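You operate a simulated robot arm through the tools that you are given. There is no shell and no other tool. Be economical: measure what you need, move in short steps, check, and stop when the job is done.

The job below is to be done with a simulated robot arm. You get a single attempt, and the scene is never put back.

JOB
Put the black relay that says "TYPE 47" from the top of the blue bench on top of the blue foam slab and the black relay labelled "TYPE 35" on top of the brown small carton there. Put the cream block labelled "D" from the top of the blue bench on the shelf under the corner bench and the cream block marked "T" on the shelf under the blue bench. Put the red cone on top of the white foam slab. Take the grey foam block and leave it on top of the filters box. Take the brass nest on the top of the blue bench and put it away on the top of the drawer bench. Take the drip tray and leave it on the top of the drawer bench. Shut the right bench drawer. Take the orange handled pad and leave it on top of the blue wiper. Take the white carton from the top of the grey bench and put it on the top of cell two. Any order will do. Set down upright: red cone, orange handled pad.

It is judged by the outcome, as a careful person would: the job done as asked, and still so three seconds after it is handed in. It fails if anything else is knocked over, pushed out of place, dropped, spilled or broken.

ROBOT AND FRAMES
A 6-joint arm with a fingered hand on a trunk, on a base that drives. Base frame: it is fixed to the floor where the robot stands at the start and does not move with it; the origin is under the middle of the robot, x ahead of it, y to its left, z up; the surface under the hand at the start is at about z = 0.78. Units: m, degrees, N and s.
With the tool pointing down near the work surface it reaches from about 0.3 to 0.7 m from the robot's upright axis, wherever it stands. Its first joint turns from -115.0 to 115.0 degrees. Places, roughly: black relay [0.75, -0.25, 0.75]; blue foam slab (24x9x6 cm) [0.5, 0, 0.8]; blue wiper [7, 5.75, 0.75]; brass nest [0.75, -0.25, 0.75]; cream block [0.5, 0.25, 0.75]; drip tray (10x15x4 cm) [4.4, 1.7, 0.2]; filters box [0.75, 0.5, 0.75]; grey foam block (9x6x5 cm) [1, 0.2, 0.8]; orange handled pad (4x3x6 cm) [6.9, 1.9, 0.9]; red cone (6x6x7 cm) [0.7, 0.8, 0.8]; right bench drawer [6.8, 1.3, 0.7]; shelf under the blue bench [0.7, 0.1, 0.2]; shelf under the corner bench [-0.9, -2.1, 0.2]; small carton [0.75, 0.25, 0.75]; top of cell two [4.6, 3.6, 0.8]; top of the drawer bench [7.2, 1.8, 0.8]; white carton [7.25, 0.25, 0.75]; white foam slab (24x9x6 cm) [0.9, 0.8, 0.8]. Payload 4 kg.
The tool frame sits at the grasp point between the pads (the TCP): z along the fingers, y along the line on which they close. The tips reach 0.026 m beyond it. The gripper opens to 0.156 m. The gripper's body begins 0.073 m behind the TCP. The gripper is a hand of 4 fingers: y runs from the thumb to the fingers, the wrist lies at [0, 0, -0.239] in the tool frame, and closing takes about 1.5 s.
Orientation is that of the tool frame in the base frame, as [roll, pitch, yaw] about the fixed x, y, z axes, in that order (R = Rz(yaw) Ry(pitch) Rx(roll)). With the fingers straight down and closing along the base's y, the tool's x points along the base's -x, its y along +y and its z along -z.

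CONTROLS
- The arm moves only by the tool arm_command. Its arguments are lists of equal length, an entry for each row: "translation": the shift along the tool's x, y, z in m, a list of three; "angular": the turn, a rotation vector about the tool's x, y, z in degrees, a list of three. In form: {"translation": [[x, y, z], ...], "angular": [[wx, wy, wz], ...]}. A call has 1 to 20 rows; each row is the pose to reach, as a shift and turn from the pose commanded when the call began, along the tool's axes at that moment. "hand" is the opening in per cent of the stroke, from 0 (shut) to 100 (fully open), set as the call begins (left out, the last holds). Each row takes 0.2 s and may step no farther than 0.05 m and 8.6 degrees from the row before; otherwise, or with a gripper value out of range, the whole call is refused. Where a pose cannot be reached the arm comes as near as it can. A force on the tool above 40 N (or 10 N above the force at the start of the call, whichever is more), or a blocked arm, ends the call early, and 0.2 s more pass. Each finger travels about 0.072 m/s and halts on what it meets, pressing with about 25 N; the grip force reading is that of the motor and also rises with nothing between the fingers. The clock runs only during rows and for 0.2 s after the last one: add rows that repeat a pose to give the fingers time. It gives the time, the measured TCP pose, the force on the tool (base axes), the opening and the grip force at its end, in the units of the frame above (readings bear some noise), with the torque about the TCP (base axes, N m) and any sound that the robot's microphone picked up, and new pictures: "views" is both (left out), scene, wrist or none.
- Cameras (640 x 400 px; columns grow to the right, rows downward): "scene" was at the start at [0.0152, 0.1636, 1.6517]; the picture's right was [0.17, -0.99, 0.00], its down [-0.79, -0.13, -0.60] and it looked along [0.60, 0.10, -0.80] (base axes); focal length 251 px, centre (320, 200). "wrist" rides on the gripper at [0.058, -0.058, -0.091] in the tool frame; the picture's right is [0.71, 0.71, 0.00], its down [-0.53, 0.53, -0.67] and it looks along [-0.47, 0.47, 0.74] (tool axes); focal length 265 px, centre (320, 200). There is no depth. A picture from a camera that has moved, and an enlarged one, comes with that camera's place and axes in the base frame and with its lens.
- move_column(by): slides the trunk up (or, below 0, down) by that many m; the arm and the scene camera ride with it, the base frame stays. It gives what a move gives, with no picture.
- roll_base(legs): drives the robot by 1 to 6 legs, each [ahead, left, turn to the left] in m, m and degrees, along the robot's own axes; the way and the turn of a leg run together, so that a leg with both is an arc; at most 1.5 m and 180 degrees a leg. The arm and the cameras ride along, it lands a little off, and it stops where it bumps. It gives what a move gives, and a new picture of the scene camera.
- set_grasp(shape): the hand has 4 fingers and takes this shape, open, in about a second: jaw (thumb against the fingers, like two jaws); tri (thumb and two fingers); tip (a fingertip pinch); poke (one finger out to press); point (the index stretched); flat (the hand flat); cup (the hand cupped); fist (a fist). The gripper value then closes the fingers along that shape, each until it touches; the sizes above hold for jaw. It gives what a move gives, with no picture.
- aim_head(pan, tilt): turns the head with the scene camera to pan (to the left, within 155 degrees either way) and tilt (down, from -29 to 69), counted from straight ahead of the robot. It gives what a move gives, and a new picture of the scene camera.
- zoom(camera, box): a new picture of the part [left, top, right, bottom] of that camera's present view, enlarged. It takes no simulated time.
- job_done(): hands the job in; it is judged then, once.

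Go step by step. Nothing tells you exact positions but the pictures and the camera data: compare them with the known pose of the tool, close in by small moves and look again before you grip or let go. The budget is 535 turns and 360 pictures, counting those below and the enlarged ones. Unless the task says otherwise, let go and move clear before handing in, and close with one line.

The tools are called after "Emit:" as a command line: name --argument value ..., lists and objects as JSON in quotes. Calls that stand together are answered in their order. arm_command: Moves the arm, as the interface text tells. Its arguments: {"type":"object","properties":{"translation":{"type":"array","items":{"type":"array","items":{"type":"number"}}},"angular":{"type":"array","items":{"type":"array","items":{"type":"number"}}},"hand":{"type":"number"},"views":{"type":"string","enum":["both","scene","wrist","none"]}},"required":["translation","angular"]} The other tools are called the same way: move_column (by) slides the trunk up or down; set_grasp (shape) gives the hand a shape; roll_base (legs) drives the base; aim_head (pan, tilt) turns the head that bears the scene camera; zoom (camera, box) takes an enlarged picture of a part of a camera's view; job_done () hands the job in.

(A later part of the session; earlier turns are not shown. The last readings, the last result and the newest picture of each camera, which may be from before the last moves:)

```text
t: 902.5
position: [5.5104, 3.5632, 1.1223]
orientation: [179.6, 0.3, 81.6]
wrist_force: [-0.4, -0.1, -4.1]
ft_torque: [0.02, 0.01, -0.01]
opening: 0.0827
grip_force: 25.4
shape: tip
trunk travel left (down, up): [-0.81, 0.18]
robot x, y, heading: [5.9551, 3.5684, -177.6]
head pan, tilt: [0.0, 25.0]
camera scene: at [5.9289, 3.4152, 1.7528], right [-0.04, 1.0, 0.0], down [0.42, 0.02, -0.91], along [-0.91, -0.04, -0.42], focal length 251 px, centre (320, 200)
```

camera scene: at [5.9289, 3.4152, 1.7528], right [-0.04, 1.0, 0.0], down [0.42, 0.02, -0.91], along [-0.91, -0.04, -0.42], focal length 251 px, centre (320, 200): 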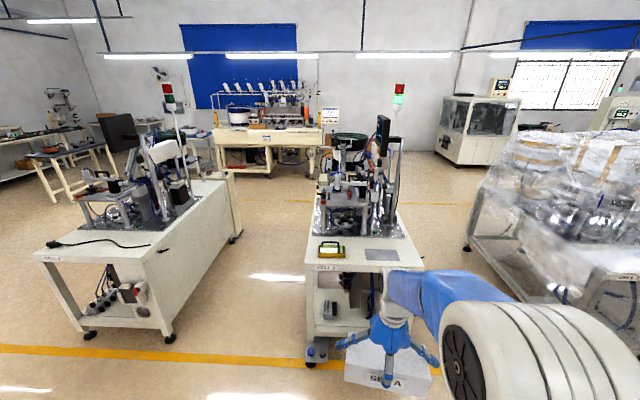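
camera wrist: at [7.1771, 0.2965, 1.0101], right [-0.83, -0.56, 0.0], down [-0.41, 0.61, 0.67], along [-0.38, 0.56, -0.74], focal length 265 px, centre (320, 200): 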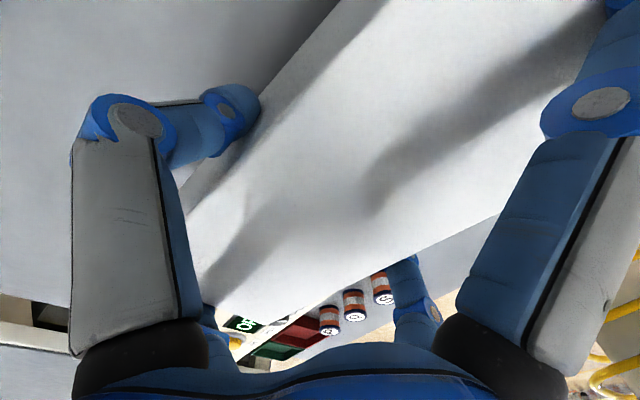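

Emit:
zoom --camera "scene" --box '[290, 190, 430, 290]'

Emit:
zoom --camera "scene" --box '[30, 180, 250, 340]'

```text
4.00 times, centred on (360, 240) of scene
camera zoom: at [5.9289, 3.4152, 1.7528], right [-0.04, 1.0, 0.0], down [0.42, 0.02, -0.91], along [-0.91, -0.04, -0.42], focal length 1002 px, centre (160, 40)
```

zoom: 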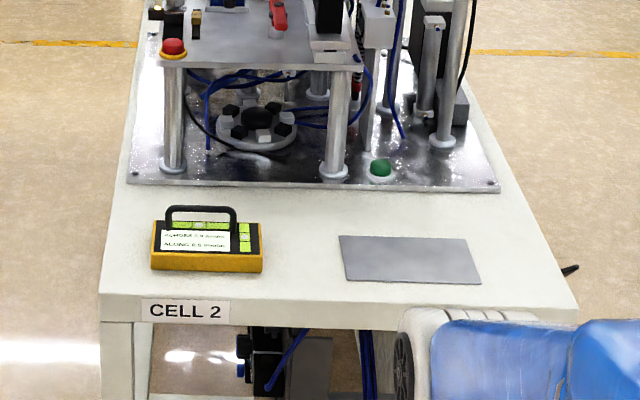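

```text
2.50 times, centred on (140, 260) of scene
camera zoom: at [5.9289, 3.4152, 1.7528], right [-0.04, 1.0, 0.0], down [0.42, 0.02, -0.91], along [-0.91, -0.04, -0.42], focal length 627 px, centre (770, 50)
```

zoom: 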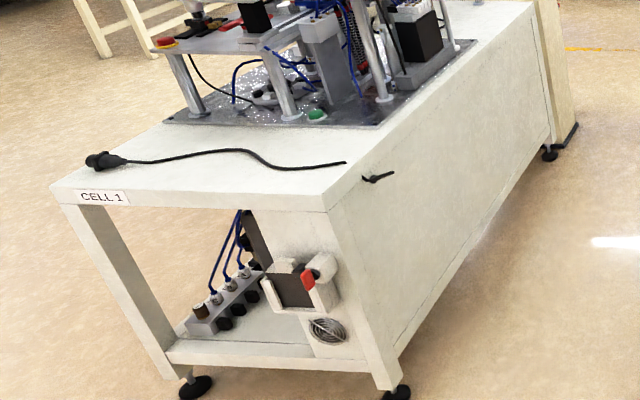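

"CELL 2" has free top space at its front, with a handheld meter and a thin grey plate. I drive closer to look.

Emit:
roll_base --legs '[[0, 0, -2.4], [0, -0.16, 0], [0.64, 0, 0]]'

Emit:
aim_head --pan 0 --tilt 45

Emit:
zoom --camera "scene" --box '[240, 110, 440, 240]'

```text
t: 913.8
position: [4.8814, 3.7432, 1.1222]
orientation: [179.7, 0.4, 79.1]
wrist_force: [-0.3, 0.0, -3.8]
ft_torque: [0.0, 0.02, -0.01]
opening: 0.0825
grip_force: 25.3
shape: tip
trunk travel left (down, up): [-0.81, 0.18]
robot x, y, heading: [5.3233, 3.7271, 179.7]
head pan, tilt: [0.0, 25.0]
camera scene: at [5.2919, 3.5761, 1.7528], right [0.0, 1.0, 0.0], down [0.42, 0.0, -0.91], along [-0.91, 0.0, -0.42], focal length 251 px, centre (320, 200)
```

scene: 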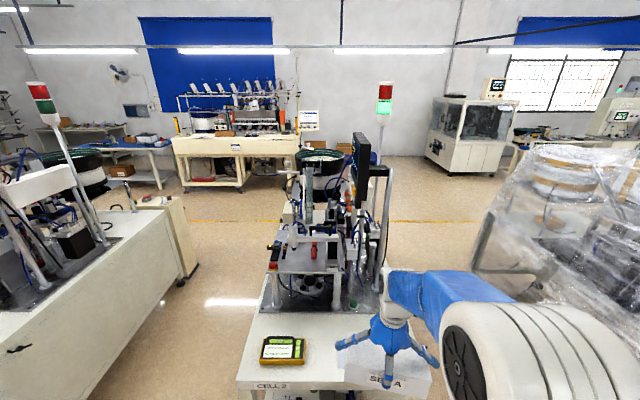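

```text
t: 914.6
position: [4.8794, 3.7436, 1.1233]
orientation: [179.6, 0.2, 79.1]
wrist_force: [0.0, -0.2, -2.9]
ft_torque: [0.03, 0.04, -0.02]
opening: 0.0823
grip_force: 25.2
shape: tip
trunk travel left (down, up): [-0.81, 0.18]
robot x, y, heading: [5.3195, 3.7273, 179.9]
head pan, tilt: [0.0, 45.0]
camera scene: at [5.3023, 3.5765, 1.7223], right [0.0, 1.0, 0.0], down [0.71, 0.0, -0.71], along [-0.71, 0.0, -0.71], focal length 251 px, centre (320, 200)
```

scene: 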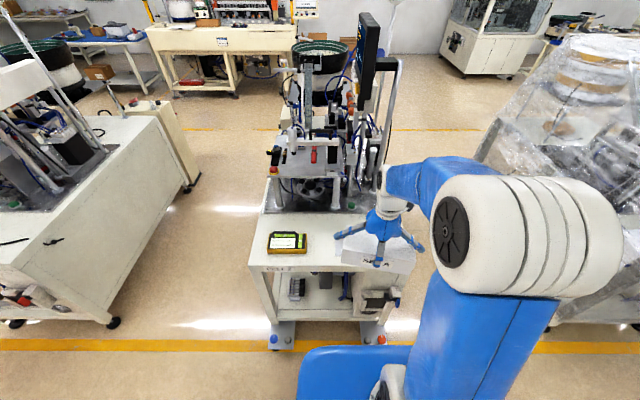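

```text
3.08 times, centred on (340, 175) of scene
camera zoom: at [5.3023, 3.5765, 1.7223], right [0.0, 1.0, 0.0], down [0.71, 0.0, -0.71], along [-0.71, 0.0, -0.71], focal length 771 px, centre (258, 277)
```

zoom: 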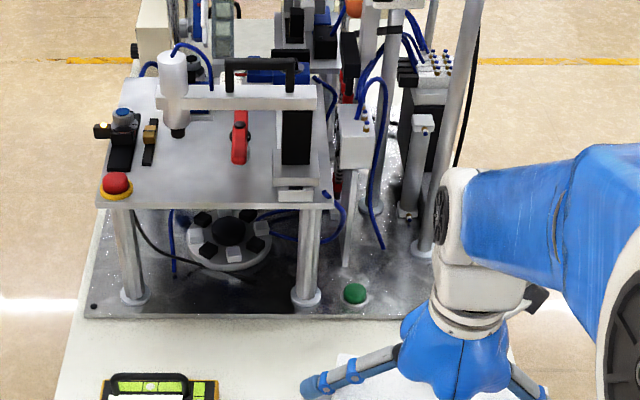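

Emit:
arm_command --translation '[[0, 0, 0]]' --angular '[[0, 0, 0]]' --views "wrist"

Emit:
aim_head --pan 8 --tilt 62

```text
t: 915.0
position: [4.8805, 3.7437, 1.1221]
orientation: [179.7, 0.3, 79.1]
wrist_force: [0.3, 0.9, -4.1]
ft_torque: [-0.04, 0.03, -0.01]
opening: 0.0827
grip_force: 24.9
shape: tip
trunk travel left (down, up): [-0.81, 0.18]
robot x, y, heading: [5.3239, 3.7277, 180.2]
head pan, tilt: [0.0, 45.0]
camera wrist: at [4.8337, 3.812, 1.2135], right [0.83, 0.56, 0.0], down [0.41, -0.61, 0.67], along [0.38, -0.56, -0.74], focal length 265 px, centre (320, 200)
```

wrist: 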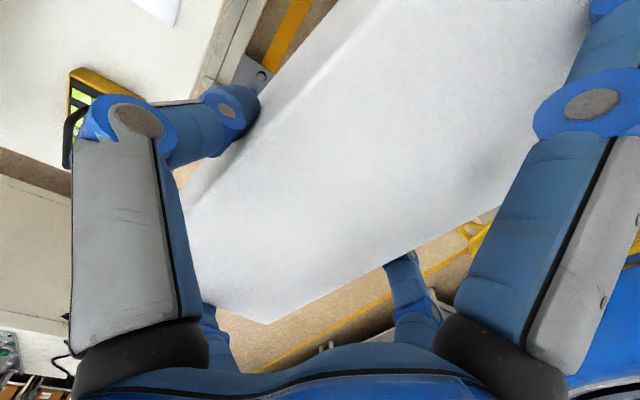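

```text
t: 915.8
position: [4.8802, 3.7438, 1.1226]
orientation: [179.7, 0.4, 79.1]
wrist_force: [0.2, 0.0, -3.8]
ft_torque: [-0.04, 0.0, 0.0]
opening: 0.0825
grip_force: 25.3
shape: tip
trunk travel left (down, up): [-0.81, 0.18]
robot x, y, heading: [5.3187, 3.7275, 179.6]
head pan, tilt: [8.0, 62.0]
camera scene: at [5.3198, 3.5677, 1.7005], right [-0.14, 0.99, 0.0], down [0.87, 0.12, -0.47], along [-0.47, -0.06, -0.88], focal length 251 px, centre (320, 200)
```

scene: 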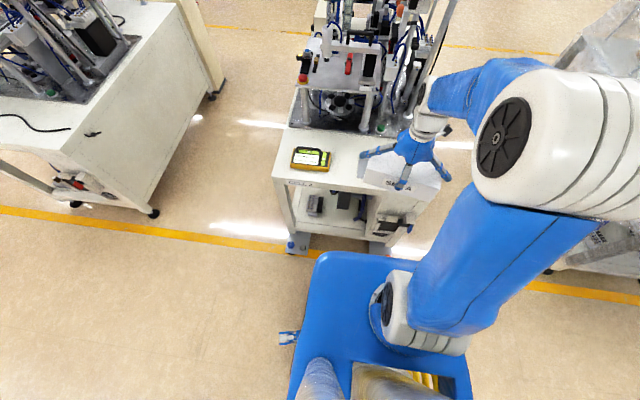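

Table top z≈0.785, front edge x≈4.75; between the plate (x>4.60) and machine base (x<4.46) there's room for the carton. I roll ahead 10 cm, square it up and carry it over (4.54,3.78).

Emit:
roll_base --legs '[[0.1, 0, 0]]'

Emit:
arm_command --translation '[[-0.002, -0.04, 0], [-0.004, -0.08, 0], [-0.006, -0.12, 0.01], [-0.008, -0.16, 0.03], [-0.009, -0.2, 0.05], [-0.01, -0.225, 0.08], [-0.01, -0.2425, 0.1], [-0.01, -0.2425, 0.12], [-0.01, -0.2425, 0.12]]' --angular '[[0, 0, -1.5], [0, 0, -3], [0, 0, -4.5], [0, 0, -6], [0, 0, -7.5], [0, 0, -9], [0, 0, -11], [0, 0, -11], [0, 0, -11]]'

Emit:
zoom --camera "scene" --box '[270, 60, 470, 200]'

```text
t: 917.8
position: [4.7832, 3.7442, 1.1221]
orientation: [179.8, 0.2, 79.1]
wrist_force: [0.5, -0.3, -5.0]
ft_torque: [-0.02, 0.02, 0.0]
opening: 0.0826
grip_force: 24.4
shape: tip
trunk travel left (down, up): [-0.81, 0.18]
robot x, y, heading: [5.2186, 3.728, 179.8]
head pan, tilt: [8.0, 62.0]
camera scene: at [5.2188, 3.5663, 1.7004], right [-0.14, 0.99, 0.0], down [0.87, 0.12, -0.47], along [-0.47, -0.06, -0.88], focal length 251 px, centre (320, 200)
```

scene: 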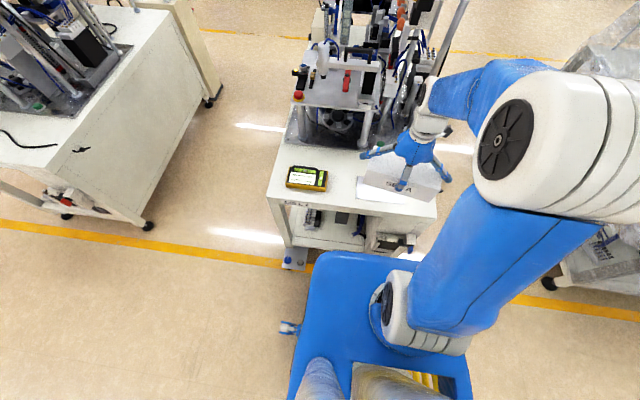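

```text
t: 919.8
position: [4.558, 3.721, 0.9987]
orientation: [-179.5, -3.2, 86.3]
wrist_force: [0.0, -0.7, -3.4]
ft_torque: [-0.04, 0.01, -0.01]
opening: 0.0828
grip_force: 25.4
shape: tip
out of reach, approached as far as the arm can: row 1, 2, 3, 4, 5, 6, 7, 8, 9
trunk travel left (down, up): [-0.81, 0.18]
robot x, y, heading: [5.217, 3.7258, 179.9]
head pan, tilt: [8.0, 62.0]
camera scene: at [5.2196, 3.5674, 1.7005], right [-0.14, 0.99, 0.0], down [0.87, 0.12, -0.47], along [-0.47, -0.06, -0.88], focal length 251 px, centre (320, 200)
camera wrist: at [4.5035, 3.7771, 1.0953], right [0.75, 0.66, 0.03], down [0.49, -0.6, 0.63], along [0.44, -0.46, -0.77], focal length 265 px, centre (320, 200)
```

scene: 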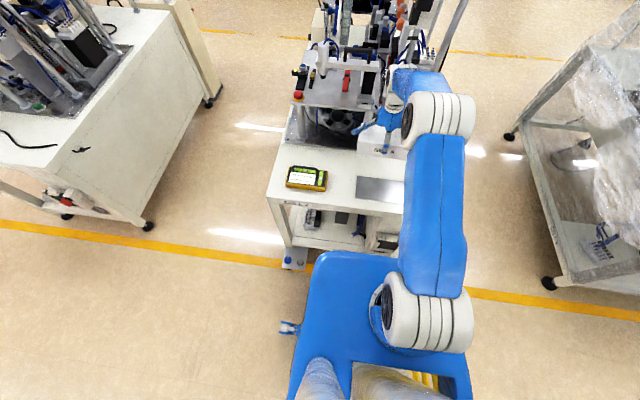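
wrist: 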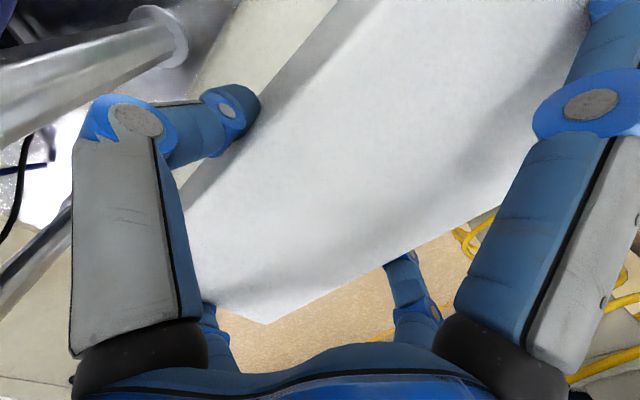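

```text
2.86 times, centred on (370, 130) of scene
camera zoom: at [5.2196, 3.5674, 1.7005], right [-0.14, 0.99, 0.0], down [0.87, 0.12, -0.47], along [-0.47, -0.06, -0.88], focal length 716 px, centre (177, 400)
```

zoom: 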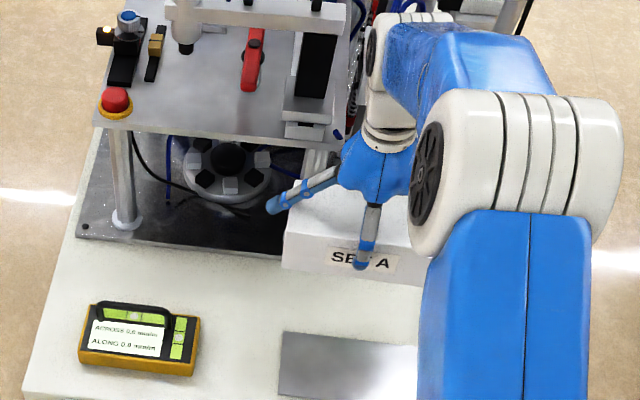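

The wrist is at its turning limit in that direction (carton safe, still held). I draw back, turn the base 10° instead, and redo the approach.

Emit:
arm_command --translation '[[0, 0.03, -0.02], [0, 0.07, -0.05], [0, 0.11, -0.08], [0, 0.15, -0.1], [0, 0.19, -0.1], [0, 0.22, -0.1], [0, 0.22, -0.1]]' --angular '[[0, 0, 3], [0, 0, 6], [0, 0, 9], [0, 0, 11], [0, 0, 11], [0, 0, 11], [0, 0, 11]]' --views "none"

Emit:
roll_base --legs '[[0, 0, 11]]'

```text
t: 921.4
position: [4.7786, 3.6997, 1.0949]
orientation: [-179.0, -3.1, 75.2]
wrist_force: [-0.5, -0.3, -3.8]
ft_torque: [-0.04, -0.01, 0.03]
opening: 0.0823
grip_force: 25.2
shape: tip
trunk travel left (down, up): [-0.81, 0.18]
robot x, y, heading: [5.2245, 3.7265, 179.9]
head pan, tilt: [8.0, 62.0]
```

```text
t: 923.2
position: [4.7929, 3.6155, 1.0962]
orientation: [-179.0, -3.1, 86.2]
wrist_force: [0.1, -0.2, -4.1]
ft_torque: [0.03, -0.01, 0.01]
opening: 0.0824
grip_force: 25.0
shape: tip
trunk travel left (down, up): [-0.81, 0.18]
robot x, y, heading: [5.2226, 3.7287, -169.0]
head pan, tilt: [8.0, 62.0]
camera scene: at [5.2493, 3.5705, 1.7006], right [-0.32, 0.95, 0.0], down [0.84, 0.29, -0.47], along [-0.44, -0.15, -0.88], focal length 251 px, centre (320, 200)
```

scene: 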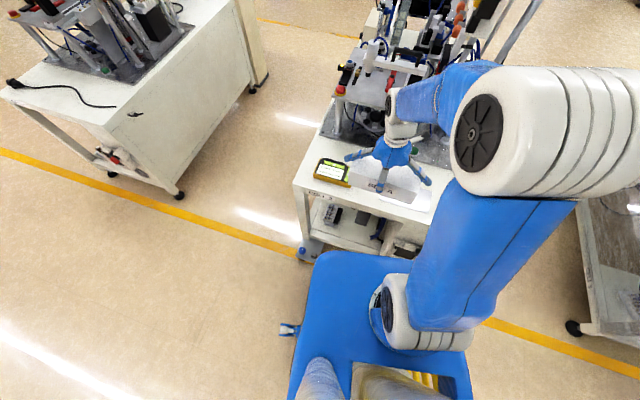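

Emit:
roll_base --legs '[[0, -0.18, -3]]'

Emit:
arm_command --translation '[[0, 0, 0], [0, 0, 0]]' --angular '[[-1, -3.1, -4], [-1, -3.1, -4]]' --views "none"

```text
t: 926.1
position: [4.76, 3.8124, 1.0965]
orientation: [-179.0, -3.2, 83.2]
wrist_force: [0.7, 0.7, -3.4]
ft_torque: [-0.04, 0.0, -0.02]
opening: 0.0826
grip_force: 25.2
shape: tip
trunk travel left (down, up): [-0.81, 0.18]
robot x, y, heading: [5.1929, 3.9052, -172.2]
head pan, tilt: [8.0, 62.0]
camera scene: at [5.2119, 3.7454, 1.7005], right [-0.27, 0.96, 0.0], down [0.85, 0.24, -0.47], along [-0.45, -0.13, -0.88], focal length 251 px, centre (320, 200)
```

scene: 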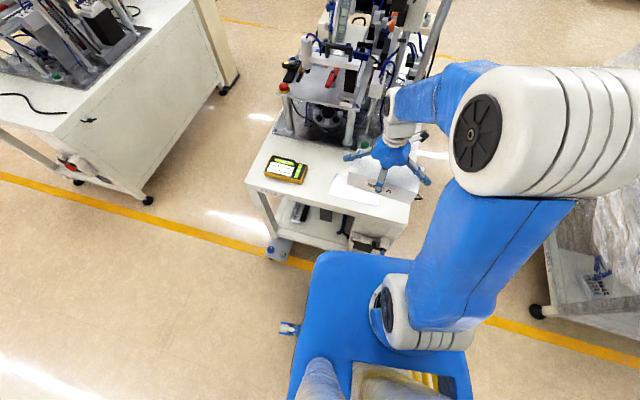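

```text
t: 926.7
position: [4.7594, 3.8122, 1.0968]
orientation: [179.9, -0.1, 87.2]
wrist_force: [-0.2, 0.6, -4.9]
ft_torque: [-0.01, 0.01, 0.01]
opening: 0.0824
grip_force: 25.2
shape: tip
trunk travel left (down, up): [-0.81, 0.18]
robot x, y, heading: [5.1919, 3.9089, -172.2]
head pan, tilt: [8.0, 62.0]
```

Emit:
arm_command --translation '[[-0.008, -0.04, 0], [-0.016, -0.08, 0], [-0.024, -0.12, 0], [-0.032, -0.16, 0], [-0.04, -0.2, 0.02], [-0.043, -0.218, 0.06], [-0.043, -0.218, 0.1], [-0.043, -0.218, 0.1]]' --angular '[[0, 0, -1], [0, 0, -2], [0, 0, -2.8], [0, 0, -2.8], [0, 0, -2.8], [0, 0, -2.8], [0, 0, -2.8], [0, 0, -2.8]]' --views "wrist"

Emit:
aim_head --pan 0 --tilt 52

Emit:
zoom --camera "scene" --box '[240, 110, 440, 240]'

```text
t: 928.5
position: [4.5401, 3.7805, 0.9961]
orientation: [180.0, 0.1, 90.0]
wrist_force: [-0.2, 0.7, -4.0]
ft_torque: [-0.01, 0.01, -0.04]
opening: 0.0823
grip_force: 24.9
shape: tip
trunk travel left (down, up): [-0.81, 0.18]
robot x, y, heading: [5.1923, 3.9048, -172.1]
head pan, tilt: [8.0, 62.0]
camera wrist: at [4.4815, 3.8387, 1.088], right [0.71, 0.71, 0.0], down [0.52, -0.53, 0.67], along [0.47, -0.47, -0.74], focal length 265 px, centre (320, 200)
```

wrist: 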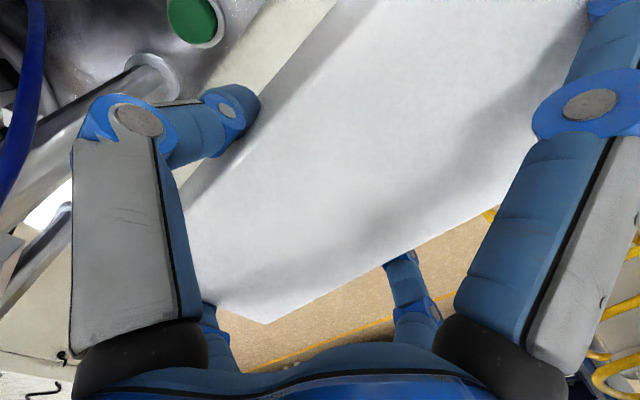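

```text
t: 929.2
position: [4.5394, 3.7819, 0.9964]
orientation: [179.9, 0.0, 90.0]
wrist_force: [0.2, -0.1, -3.7]
ft_torque: [0.02, 0.04, 0.04]
opening: 0.0824
grip_force: 24.9
shape: tip
trunk travel left (down, up): [-0.81, 0.18]
robot x, y, heading: [5.1927, 3.9048, -171.9]
head pan, tilt: [0.0, 52.0]
camera scene: at [5.1987, 3.7524, 1.7126], right [-0.14, 0.99, 0.0], down [0.78, 0.11, -0.61], along [-0.61, -0.08, -0.79], focal length 251 px, centre (320, 200)
```

scene: 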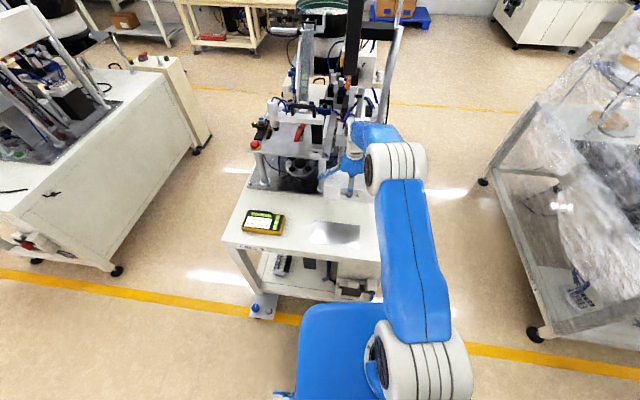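

```text
3.08 times, centred on (340, 175) of scene
camera zoom: at [5.1987, 3.7524, 1.7126], right [-0.14, 0.99, 0.0], down [0.78, 0.11, -0.61], along [-0.61, -0.08, -0.79], focal length 771 px, centre (258, 277)
```

zoom: 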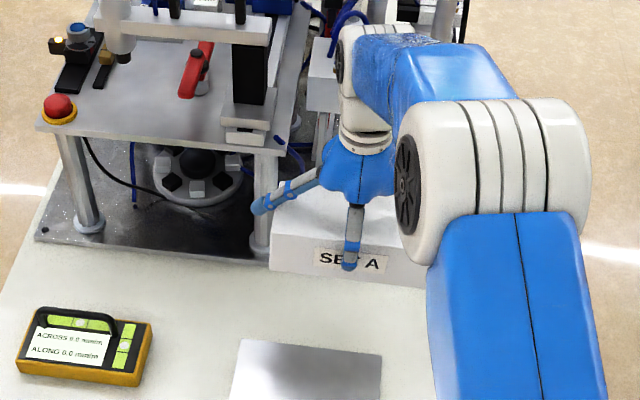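

Adjust 12 mm back (toward the machine) to clear the plate, then lower to contact.

Emit:
arm_command --translation '[[0, -0.012, 0.03], [0, -0.012, 0.07], [0, -0.012, 0.11], [0, -0.012, 0.135], [0, -0.012, 0.139], [0, -0.012, 0.143], [0, -0.012, 0.147], [0, -0.012, 0.15], [0, -0.012, 0.153], [0, -0.012, 0.156], [0, -0.012, 0.159], [0, -0.012, 0.162], [0, -0.012, 0.165], [0, -0.012, 0.168], [0, -0.012, 0.171], [0, -0.012, 0.174]]' --angular '[[0, 0, 0], [0, 0, 0], [0, 0, 0], [0, 0, 0], [0, 0, 0], [0, 0, 0], [0, 0, 0], [0, 0, 0], [0, 0, 0], [0, 0, 0], [0, 0, 0], [0, 0, 0], [0, 0, 0], [0, 0, 0], [0, 0, 0], [0, 0, 0]]' --views "wrist"

Emit:
zoom --camera "scene" --box '[240, 110, 440, 240]'

```text
t: 931.5
position: [4.5247, 3.7801, 0.8489]
orientation: [-179.2, 0.2, 89.8]
wrist_force: [9.4, 0.9, 23.8]
ft_torque: [0.2, -0.38, -0.03]
opening: 0.0826
grip_force: 25.3
shape: tip
trunk travel left (down, up): [-0.81, 0.18]
robot x, y, heading: [5.1945, 3.9023, -172.0]
head pan, tilt: [0.0, 52.0]
stopped in row 11: the force on the tool passed its limit at 41 N (the readings are from after the stop); the commanded pose is now the measured one
camera wrist: at [4.4672, 3.8385, 0.9417], right [0.71, 0.71, -0.01], down [0.53, -0.53, 0.66], along [0.46, -0.47, -0.75], focal length 265 px, centre (320, 200)
```

wrist: 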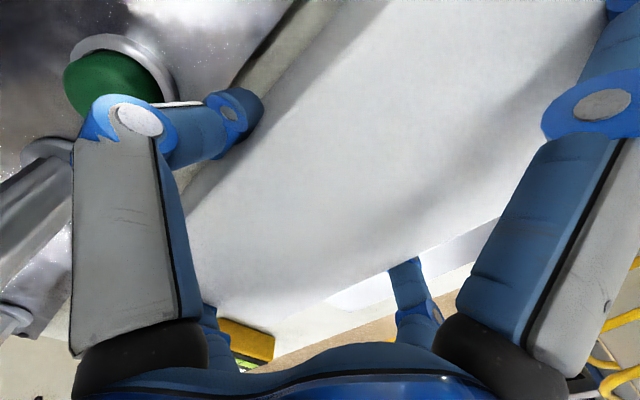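

```text
3.08 times, centred on (340, 175) of scene
camera zoom: at [5.2022, 3.7534, 1.7127], right [-0.14, 0.99, 0.0], down [0.78, 0.11, -0.62], along [-0.61, -0.08, -0.79], focal length 771 px, centre (258, 277)
```

zoom: 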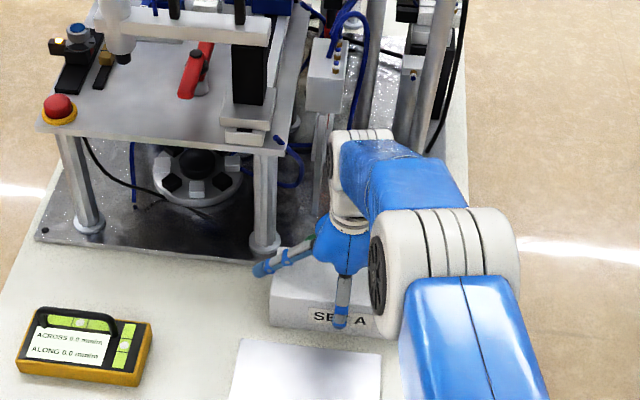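

The carton sits on the cell's top between machine plate and sheet. Release and rise.

Emit:
arm_command --translation '[[0, 0, -0.0015], [0, 0, -0.0015], [0, 0, -0.0015], [0, 0, -0.0015], [0, 0, -0.0015], [0, 0, -0.0015], [0, 0, -0.02], [0, 0, -0.06], [0, 0, -0.1], [0, 0, -0.15], [0, 0, -0.2]]' --angular '[[0, 0, 0], [0, 0, 0], [0, 0, 0], [0, 0, 0], [0, 0, 0], [0, 0, 0], [0, 0, 0], [0, 0, 0], [0, 0, 0], [0, 0, 0], [0, 0, 0]]' --hand 75 --views "wrist"

Emit:
zoom --camera "scene" --box '[240, 110, 440, 240]'

```text
t: 933.9
position: [4.5285, 3.7797, 1.044]
orientation: [-179.5, 0.1, 89.8]
wrist_force: [-0.5, -0.2, -0.1]
ft_torque: [-0.02, -0.01, -0.01]
opening: 0.117
grip_force: 0.1
shape: tip
trunk travel left (down, up): [-0.81, 0.18]
robot x, y, heading: [5.1911, 3.9061, -172.1]
head pan, tilt: [0.0, 52.0]
camera wrist: at [4.4707, 3.8378, 1.137], right [0.71, 0.71, -0.01], down [0.53, -0.53, 0.66], along [0.47, -0.47, -0.75], focal length 265 px, centre (320, 200)
```

wrist: 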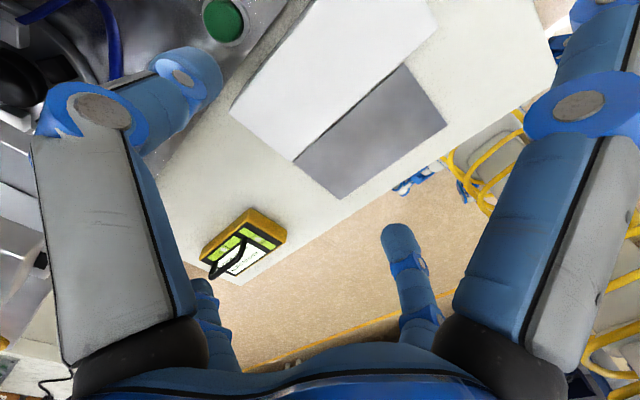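

```text
3.08 times, centred on (340, 175) of scene
camera zoom: at [5.2, 3.7529, 1.7126], right [-0.14, 0.99, 0.0], down [0.78, 0.11, -0.62], along [-0.61, -0.08, -0.79], focal length 771 px, centre (258, 277)
```

zoom: 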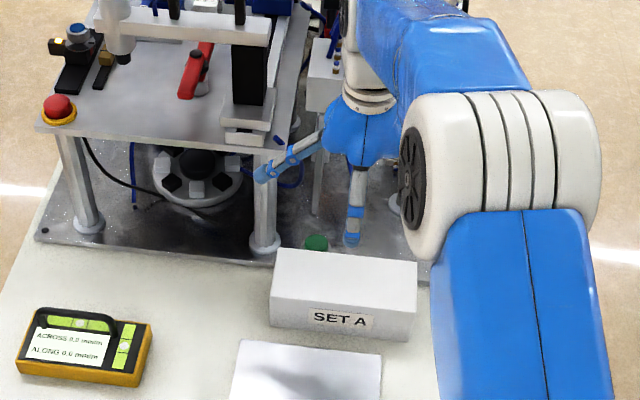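

The white carton is placed. Last item: the drip tray under cell one (4.4,1.7,0.2). Retract, unwind the wrist, and drive round to cell one's near side.

Emit:
arm_command --translation '[[0, 0.03, -0.03], [0, 0.07, -0.05], [0, 0.11, -0.05], [0, 0.15, -0.05], [0, 0.19, -0.05], [0, 0.22, -0.05], [0, 0.22, -0.05], [0, 0.22, -0.05], [0, 0.22, -0.05], [0, 0.22, -0.05], [0, 0.22, -0.05], [0, 0.22, -0.05]]' --angular '[[0, 0, 0], [0, 0, 0], [0, 0, 8.2], [0, 0, 16.4], [0, 0, 24.6], [0, 0, 32.8], [0, 0, 41], [0, 0, 49.2], [0, 0, 57.4], [0, 0, 65.6], [0, 0, 73.8], [0, 0, 82]]' --views "none"

Emit:
set_grasp --shape "jaw"

Emit:
roll_base --legs '[[-0.7, 0, 0], [0, 0, -8], [0, 1.5, 0], [0, 1.4, 0]]'

Emit:
aim_head --pan -30 --tilt 35

```text
t: 936.5
position: [4.7453, 3.7799, 1.0937]
orientation: [180.0, 0.5, 7.8]
wrist_force: [0.5, 0.7, -0.4]
ft_torque: [-0.01, -0.02, -0.01]
opening: 0.1165
grip_force: 0.1
shape: tip
trunk travel left (down, up): [-0.81, 0.18]
robot x, y, heading: [5.1939, 3.9075, -172.2]
head pan, tilt: [0.0, 52.0]
```

```text
t: 937.4
position: [4.7466, 3.7799, 1.0929]
orientation: [179.9, 0.5, 8.0]
wrist_force: [1.2, -0.5, -0.1]
ft_torque: [0.0, 0.02, -0.02]
opening: 0.1562
grip_force: 0.1
shape: jaw
trunk travel left (down, up): [-0.81, 0.18]
robot x, y, heading: [5.1945, 3.9039, -172.0]
head pan, tilt: [0.0, 52.0]
```

```text
t: 984.5
position: [5.3931, 1.0316, 1.0931]
orientation: [180.0, 0.5, -1.7]
wrist_force: [-0.8, 0.3, 0.0]
ft_torque: [0.0, -0.04, 0.02]
opening: 0.1558
grip_force: 0.1
shape: jaw
trunk travel left (down, up): [-0.81, 0.18]
robot x, y, heading: [5.8561, 1.0784, 178.3]
head pan, tilt: [0.0, 52.0]
camera scene: at [5.8356, 0.9286, 1.7127], right [0.03, 1.0, 0.0], down [0.79, -0.02, -0.62], along [-0.62, 0.02, -0.79], focal length 251 px, centre (320, 200)
```

scene: 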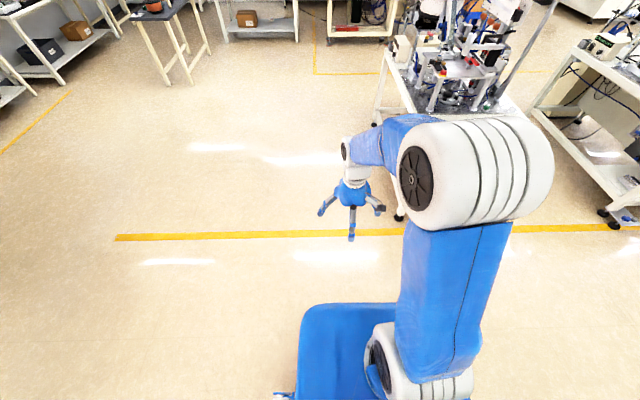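

```text
t: 985.4
position: [5.393, 1.0315, 1.0939]
orientation: [-180.0, 0.5, -1.7]
wrist_force: [-0.7, 0.6, 0.2]
ft_torque: [0.0, -0.02, 0.0]
opening: 0.1558
grip_force: 0.0
shape: jaw
trunk travel left (down, up): [-0.81, 0.18]
robot x, y, heading: [5.8553, 1.0752, 178.2]
head pan, tilt: [-30.0, 35.0]
camera scene: at [5.8355, 0.9724, 1.737], right [0.53, 0.85, 0.0], down [0.49, -0.3, -0.82], along [-0.7, 0.43, -0.57], focal length 251 px, centre (320, 200)
```

scene: 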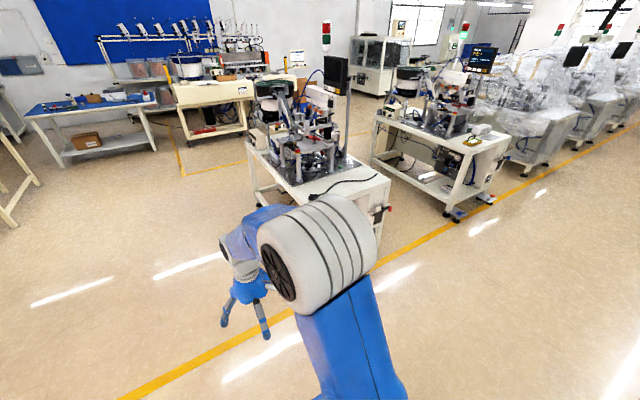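

Emit:
roll_base --legs '[[0, 0.4, 1.8], [1.42, 0, 0], [0, 0, -90]]'

Emit:
aim_head --pan 0 --tilt 40

```text
t: 1018.7
position: [4.3875, 1.163, 1.0929]
orientation: [-179.9, 0.6, -91.4]
wrist_force: [0.4, -0.4, 0.2]
ft_torque: [-0.02, 0.0, 0.01]
opening: 0.1562
grip_force: 0.0
shape: jaw
trunk travel left (down, up): [-0.81, 0.18]
robot x, y, heading: [4.4363, 0.7059, 88.4]
head pan, tilt: [-30.0, 35.0]
camera scene: at [4.3321, 0.7211, 1.7371], right [0.85, -0.52, 0.0], down [-0.3, -0.49, -0.82], along [0.43, 0.7, -0.57], focal length 251 px, centre (320, 200)
```

scene: 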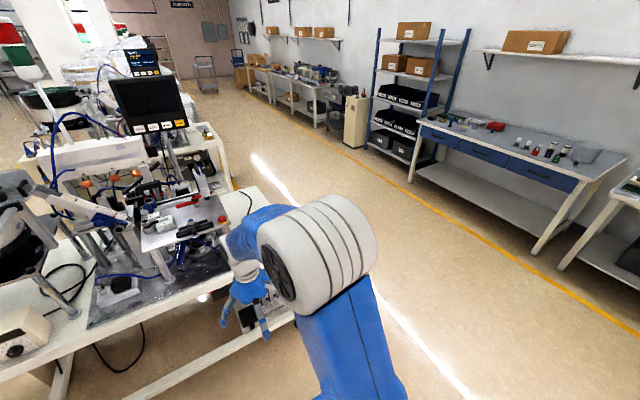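

```text
t: 1019.6
position: [4.3886, 1.1625, 1.0941]
orientation: [-180.0, 0.6, -91.5]
wrist_force: [0.4, 0.0, 0.0]
ft_torque: [0.01, 0.02, 0.01]
opening: 0.1561
grip_force: 0.0
shape: jaw
trunk travel left (down, up): [-0.81, 0.18]
robot x, y, heading: [4.4322, 0.7031, 88.5]
head pan, tilt: [0.0, 40.0]
camera scene: at [4.2881, 0.7314, 1.7296], right [1.0, -0.03, 0.0], down [-0.02, -0.64, -0.77], along [0.02, 0.77, -0.64], focal length 251 px, centre (320, 200)
```

scene: 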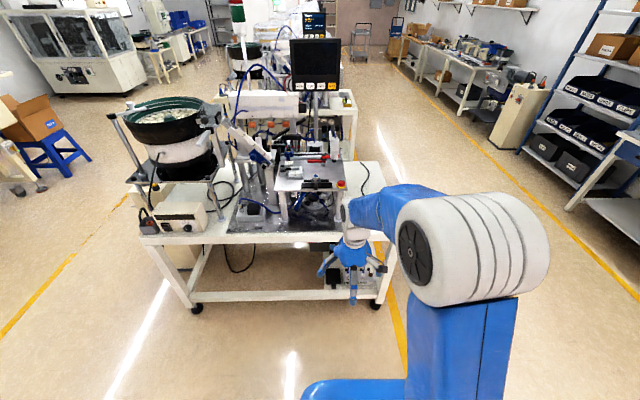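

Lower the trunk to look under cell one.

Emit:
move_column --by -0.4

Emit:
move_column --by -0.3

Emit:
aim_head --pan 0 --tilt 35

```text
t: 1023.5
position: [4.3878, 1.1631, 0.6924]
orientation: [-180.0, 0.4, -91.6]
wrist_force: [-1.0, -0.4, -0.1]
ft_torque: [0.02, -0.01, 0.01]
opening: 0.156
grip_force: 0.0
shape: jaw
trunk travel left (down, up): [-0.41, 0.58]
robot x, y, heading: [4.4308, 0.7013, 88.6]
head pan, tilt: [0.0, 40.0]
```

```text
t: 1026.5
position: [4.3885, 1.1621, 0.3933]
orientation: [-180.0, 0.5, -91.4]
wrist_force: [-0.4, -0.8, -0.3]
ft_torque: [-0.01, 0.0, 0.03]
opening: 0.1564
grip_force: 0.1
shape: jaw
trunk travel left (down, up): [-0.11, 0.88]
robot x, y, heading: [4.4373, 0.6978, 88.5]
head pan, tilt: [0.0, 40.0]
```

```text
t: 1027.1
position: [4.3875, 1.1622, 0.3942]
orientation: [179.9, 0.5, -91.5]
wrist_force: [0.4, 0.3, -0.3]
ft_torque: [0.01, -0.02, 0.03]
opening: 0.1561
grip_force: 0.1
shape: jaw
trunk travel left (down, up): [-0.11, 0.88]
robot x, y, heading: [4.4384, 0.7038, 88.5]
head pan, tilt: [0.0, 35.0]
camera scene: at [4.2876, 0.7346, 1.0371], right [1.0, -0.03, 0.0], down [-0.02, -0.57, -0.82], along [0.02, 0.82, -0.57], focal length 251 px, centre (320, 200)
```

scene: 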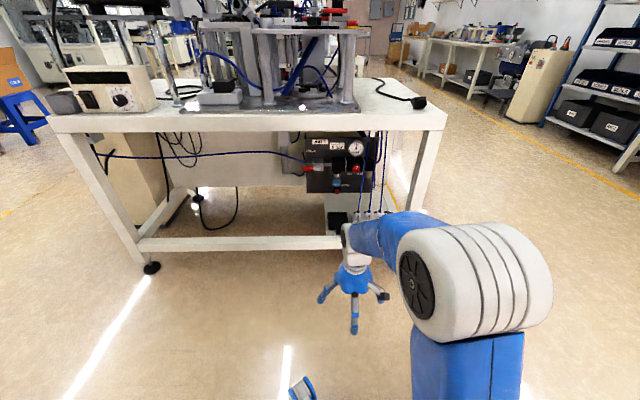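

Emit:
arm_command --translation '[[0, 0, 0]]' --angular '[[0, 0, 0]]' --views "wrist"

Emit:
zoom --camera "scene" --box '[280, 120, 440, 270]'

```text
t: 1027.5
position: [4.3879, 1.1623, 0.3936]
orientation: [180.0, 0.5, -91.5]
wrist_force: [0.4, -0.2, 0.3]
ft_torque: [0.03, 0.01, -0.01]
opening: 0.156
grip_force: 0.1
shape: jaw
trunk travel left (down, up): [-0.11, 0.88]
robot x, y, heading: [4.4383, 0.7027, 88.3]
head pan, tilt: [0.0, 35.0]
camera wrist: at [4.4441, 1.1016, 0.4846], right [-0.73, -0.69, -0.01], down [-0.51, 0.53, 0.67], along [-0.46, 0.49, -0.74], focal length 265 px, centre (320, 200)
```

wrist: 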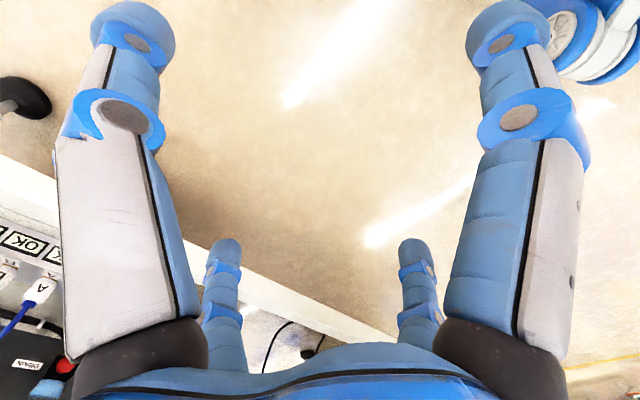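

```text
2.67 times, centred on (360, 195) of scene
camera zoom: at [4.2876, 0.7346, 1.0371], right [1.0, -0.03, 0.0], down [-0.02, -0.57, -0.82], along [0.02, 0.82, -0.57], focal length 668 px, centre (213, 213)
```

zoom: 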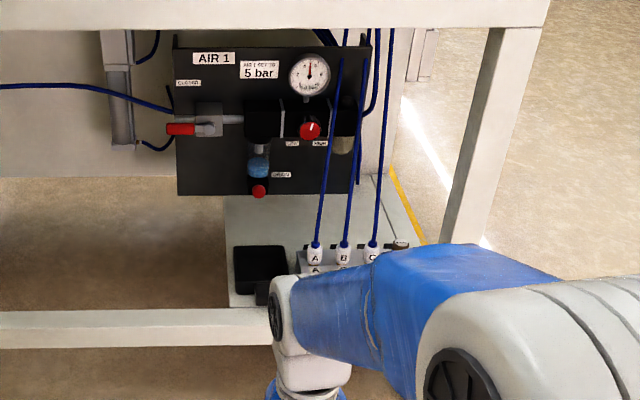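

The drip tray is the dark tray at about (4.41,1.70), z≈0.21, beneath a valve panel. I need the panel's depth: strafe left for a second view.

Emit:
roll_base --legs '[[0, 0.35, 0]]'

Emit:
zoom --camera "scene" --box '[360, 110, 540, 280]'

```text
t: 1032.6
position: [4.0365, 1.171, 0.3929]
orientation: [180.0, 0.5, -91.4]
wrist_force: [-0.3, 0.4, 1.1]
ft_torque: [0.02, 0.0, 0.0]
opening: 0.156
grip_force: 0.1
shape: jaw
trunk travel left (down, up): [-0.11, 0.88]
robot x, y, heading: [4.0838, 0.7134, 88.4]
head pan, tilt: [0.0, 35.0]
camera scene: at [3.9353, 0.7443, 1.0371], right [1.0, -0.03, 0.0], down [-0.02, -0.57, -0.82], along [0.02, 0.82, -0.57], focal length 251 px, centre (320, 200)
```

scene: 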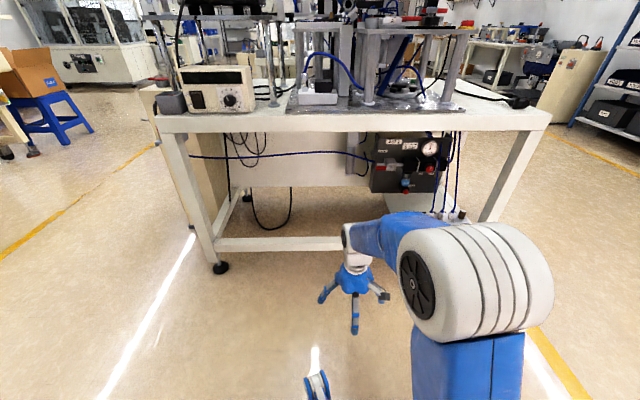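

```text
2.35 times, centred on (450, 195) of scene
camera zoom: at [3.9353, 0.7443, 1.0371], right [1.0, -0.03, 0.0], down [-0.02, -0.57, -0.82], along [0.02, 0.82, -0.57], focal length 590 px, centre (14, 212)
```

zoom: 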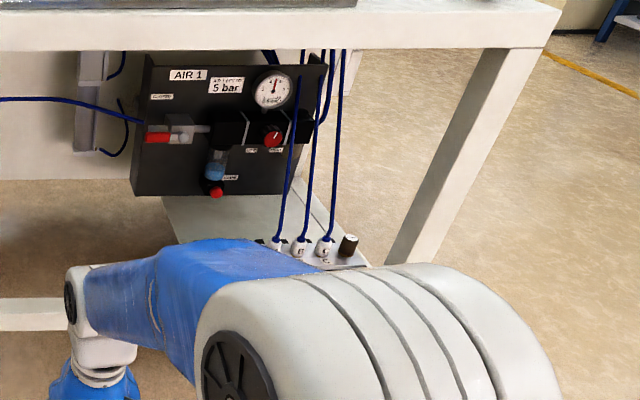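

The valve's drain knob hangs at (4.40,1.80,z 0.33) and a hose connector sits at (4.50,1.69). A pinch ("tip") across the tray's 10 cm width near its front should clear both. Return in front of it and reach in to look.

Emit:
roll_base --legs '[[0, -0.34, 1.5], [0.27, 0, 0]]'

Emit:
arm_command --translation '[[0, 0, 0.03], [-0.03, 0, 0.04], [-0.06, 0, 0.04], [-0.09, 0, 0.04], [-0.12, 0, 0.04], [-0.12, 0, 0.04]]' --angular '[[0, 0, 0], [0, 0, 0], [0, 0, 0], [0, 0, 0], [0, 0, 0], [0, 0, 0]]' --hand 60 --views "both"

```text
t: 1041.1
position: [4.3663, 1.4367, 0.3936]
orientation: [-180.0, 0.6, -90.4]
wrist_force: [-0.5, 0.2, 0.6]
ft_torque: [-0.01, 0.0, -0.01]
opening: 0.1559
grip_force: 0.1
shape: jaw
trunk travel left (down, up): [-0.11, 0.88]
robot x, y, heading: [4.4212, 0.9801, 89.5]
head pan, tilt: [0.0, 35.0]
camera scene: at [4.2732, 1.0093, 1.0371], right [1.0, -0.01, 0.0], down [-0.01, -0.57, -0.82], along [0.01, 0.82, -0.57], focal length 251 px, centre (320, 200)
```

scene: 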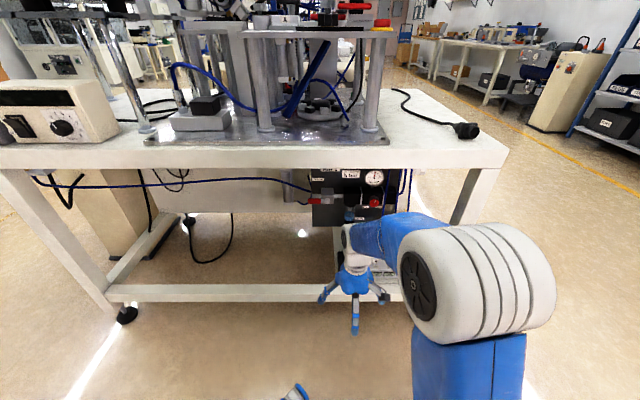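

```text
t: 1042.5
position: [4.3667, 1.5582, 0.3529]
orientation: [-180.0, 0.4, -90.5]
wrist_force: [0.3, -0.6, -0.7]
ft_torque: [-0.02, 0.02, 0.02]
opening: 0.0943
grip_force: 0.2
shape: jaw
trunk travel left (down, up): [-0.11, 0.88]
robot x, y, heading: [4.4234, 0.9777, 89.3]
head pan, tilt: [0.0, 35.0]
camera scene: at [4.2732, 1.0095, 1.0371], right [1.0, -0.01, 0.0], down [-0.01, -0.57, -0.82], along [0.01, 0.82, -0.57], focal length 251 px, centre (320, 200)
camera wrist: at [4.4254, 1.4984, 0.4438], right [-0.71, -0.7, -0.01], down [-0.52, 0.52, 0.67], along [-0.47, 0.48, -0.74], focal length 265 px, centre (320, 200)
```

scene: 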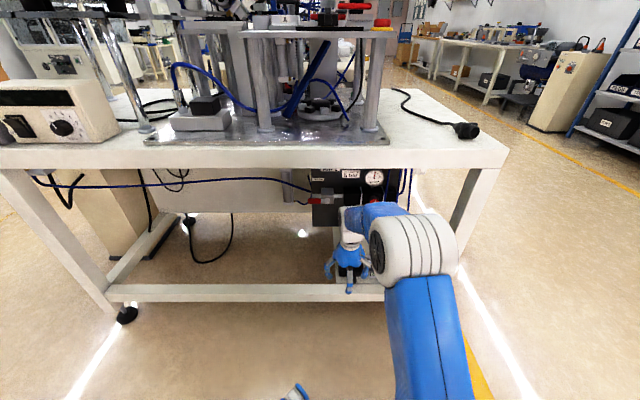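
wrist: 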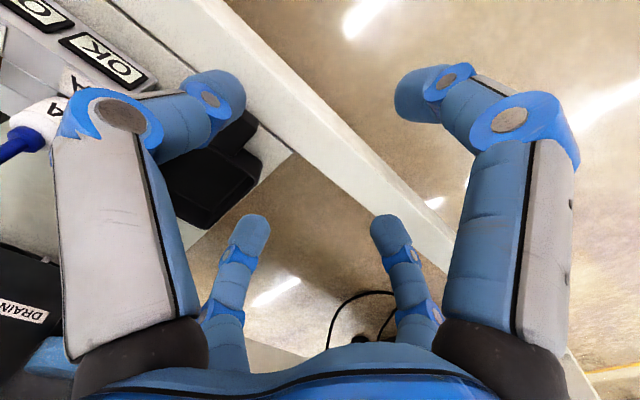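

Emit:
arm_command --translation '[[0, -0.04, 0], [0, -0.08, 0], [0.02, -0.12, -0.01], [0.02, -0.12, -0.01]]' --angular '[[0, 0, 0], [0, 0, 0], [0, 0, 0], [0, 0, 0]]' --views "wrist"

Emit:
zoom --camera "wrist" --box '[180, 0, 500, 260]'

```text
t: 1043.5
position: [4.4886, 1.5349, 0.3614]
orientation: [179.9, 0.7, -90.6]
wrist_force: [-0.1, -0.4, -0.8]
ft_torque: [0.04, -0.01, -0.01]
opening: 0.0943
grip_force: 0.1
shape: jaw
trunk travel left (down, up): [-0.11, 0.88]
robot x, y, heading: [4.424, 0.9775, 89.5]
head pan, tilt: [0.0, 35.0]
camera wrist: at [4.5456, 1.4756, 0.4533], right [-0.71, -0.7, -0.01], down [-0.52, 0.52, 0.67], along [-0.47, 0.48, -0.74], focal length 265 px, centre (320, 200)
```

wrist: 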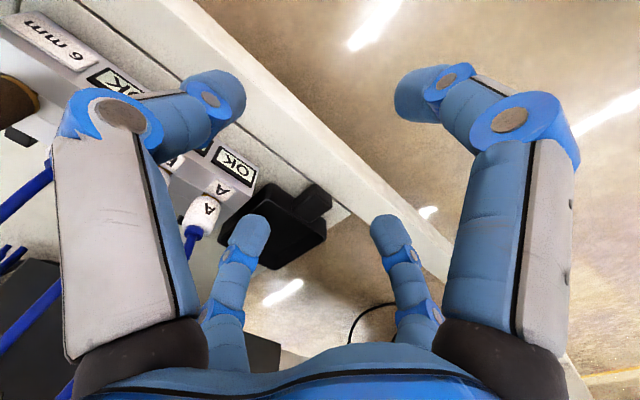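

```text
1.54 times, centred on (340, 130) of wrist
camera zoom: at [4.5456, 1.4756, 0.4533], right [-0.71, -0.7, -0.01], down [-0.52, 0.52, 0.67], along [-0.47, 0.48, -0.74], focal length 408 px, centre (289, 308)
```

zoom: 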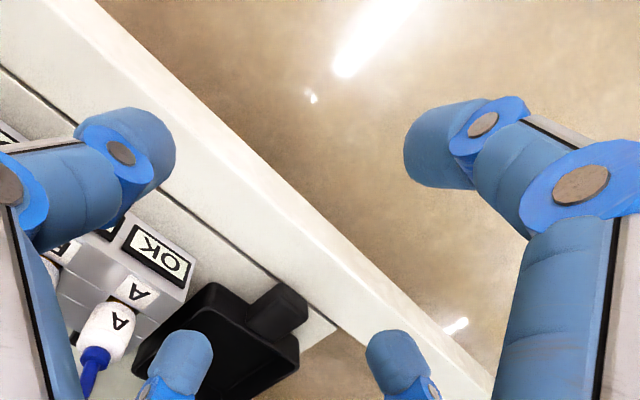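

The tray has a handle block at its front centre (about x 4.415, y 1.60–1.635, z≈0.25). I can grip it with the normal jaw: move above it.

Emit:
arm_command --translation '[[-0.02, 0.03, 0], [-0.04, 0.06, 0.0], [-0.06, 0.072, 0.0], [-0.077, 0.072, 0.01], [-0.077, 0.072, 0.01]]' --angular '[[0, 0, 0], [0, 0, 0], [0, 0, 0], [0, 0, 0], [0, 0, 0]]' --views "wrist"

Emit:
zoom --camera "wrist" --box '[200, 0, 440, 200]'

```text
t: 1044.7
position: [4.4166, 1.6138, 0.354]
orientation: [-180.0, 0.6, -90.6]
wrist_force: [-0.3, 0.2, 0.4]
ft_torque: [0.0, 0.02, 0.03]
opening: 0.0943
grip_force: 0.0
shape: jaw
trunk travel left (down, up): [-0.11, 0.88]
robot x, y, heading: [4.4209, 0.9764, 89.6]
head pan, tilt: [0.0, 35.0]
camera wrist: at [4.4742, 1.5546, 0.4463], right [-0.71, -0.7, -0.01], down [-0.52, 0.52, 0.67], along [-0.47, 0.48, -0.74], focal length 265 px, centre (320, 200)
```

wrist: 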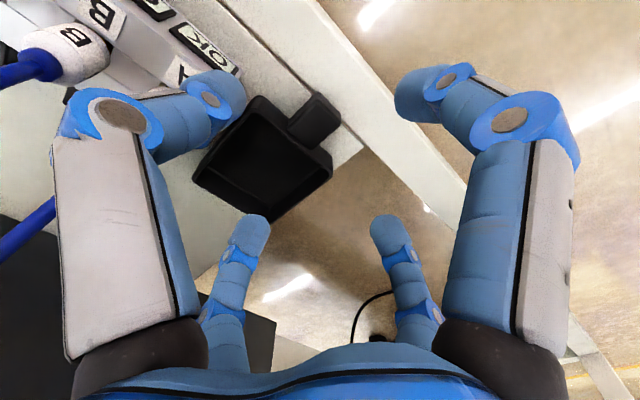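

```text
2.00 times, centred on (320, 100) of wrist
camera zoom: at [4.4742, 1.5546, 0.4463], right [-0.71, -0.7, -0.01], down [-0.52, 0.52, 0.67], along [-0.47, 0.48, -0.74], focal length 531 px, centre (320, 400)
```

zoom: 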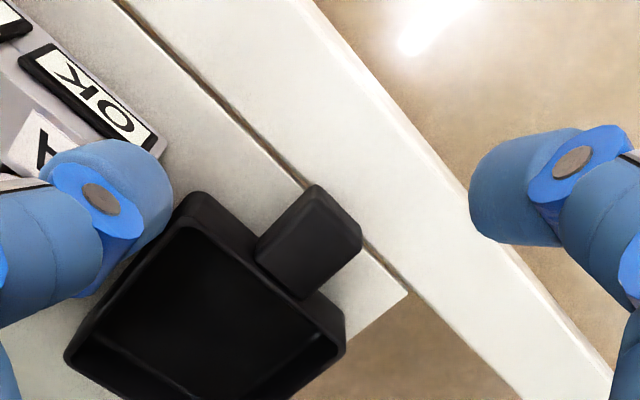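

The handle is centred at (4.412,1.625), 2.6×3.4 cm. Descend over it.

Emit:
arm_command --translation '[[-0.008, 0.005, 0.03], [-0.008, 0.005, 0.06], [-0.008, 0.005, 0.08], [-0.008, 0.005, 0.09], [-0.008, 0.005, 0.096], [-0.008, 0.005, 0.102], [-0.008, 0.005, 0.102]]' --angular '[[0, 0, 0], [0, 0, 0], [0, 0, 0], [0, 0, 0], [0, 0, 0], [0, 0, 0], [0, 0, 0]]' --views "wrist"

```text
t: 1046.3
position: [4.4121, 1.623, 0.2514]
orientation: [179.9, 0.7, -90.5]
wrist_force: [0.2, 0.6, -0.2]
ft_torque: [0.02, -0.01, -0.01]
opening: 0.0941
grip_force: 0.0
shape: jaw
trunk travel left (down, up): [-0.11, 0.88]
robot x, y, heading: [4.4208, 0.979, 89.6]
head pan, tilt: [0.0, 35.0]
camera wrist: at [4.4683, 1.5632, 0.344], right [-0.71, -0.7, -0.01], down [-0.52, 0.52, 0.67], along [-0.47, 0.48, -0.74], focal length 265 px, centre (320, 200)
```

wrist: 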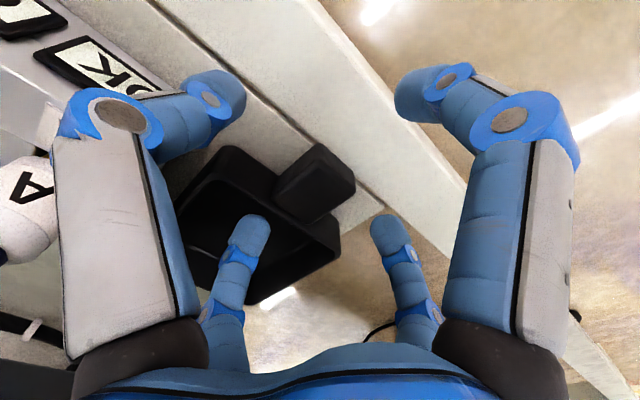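

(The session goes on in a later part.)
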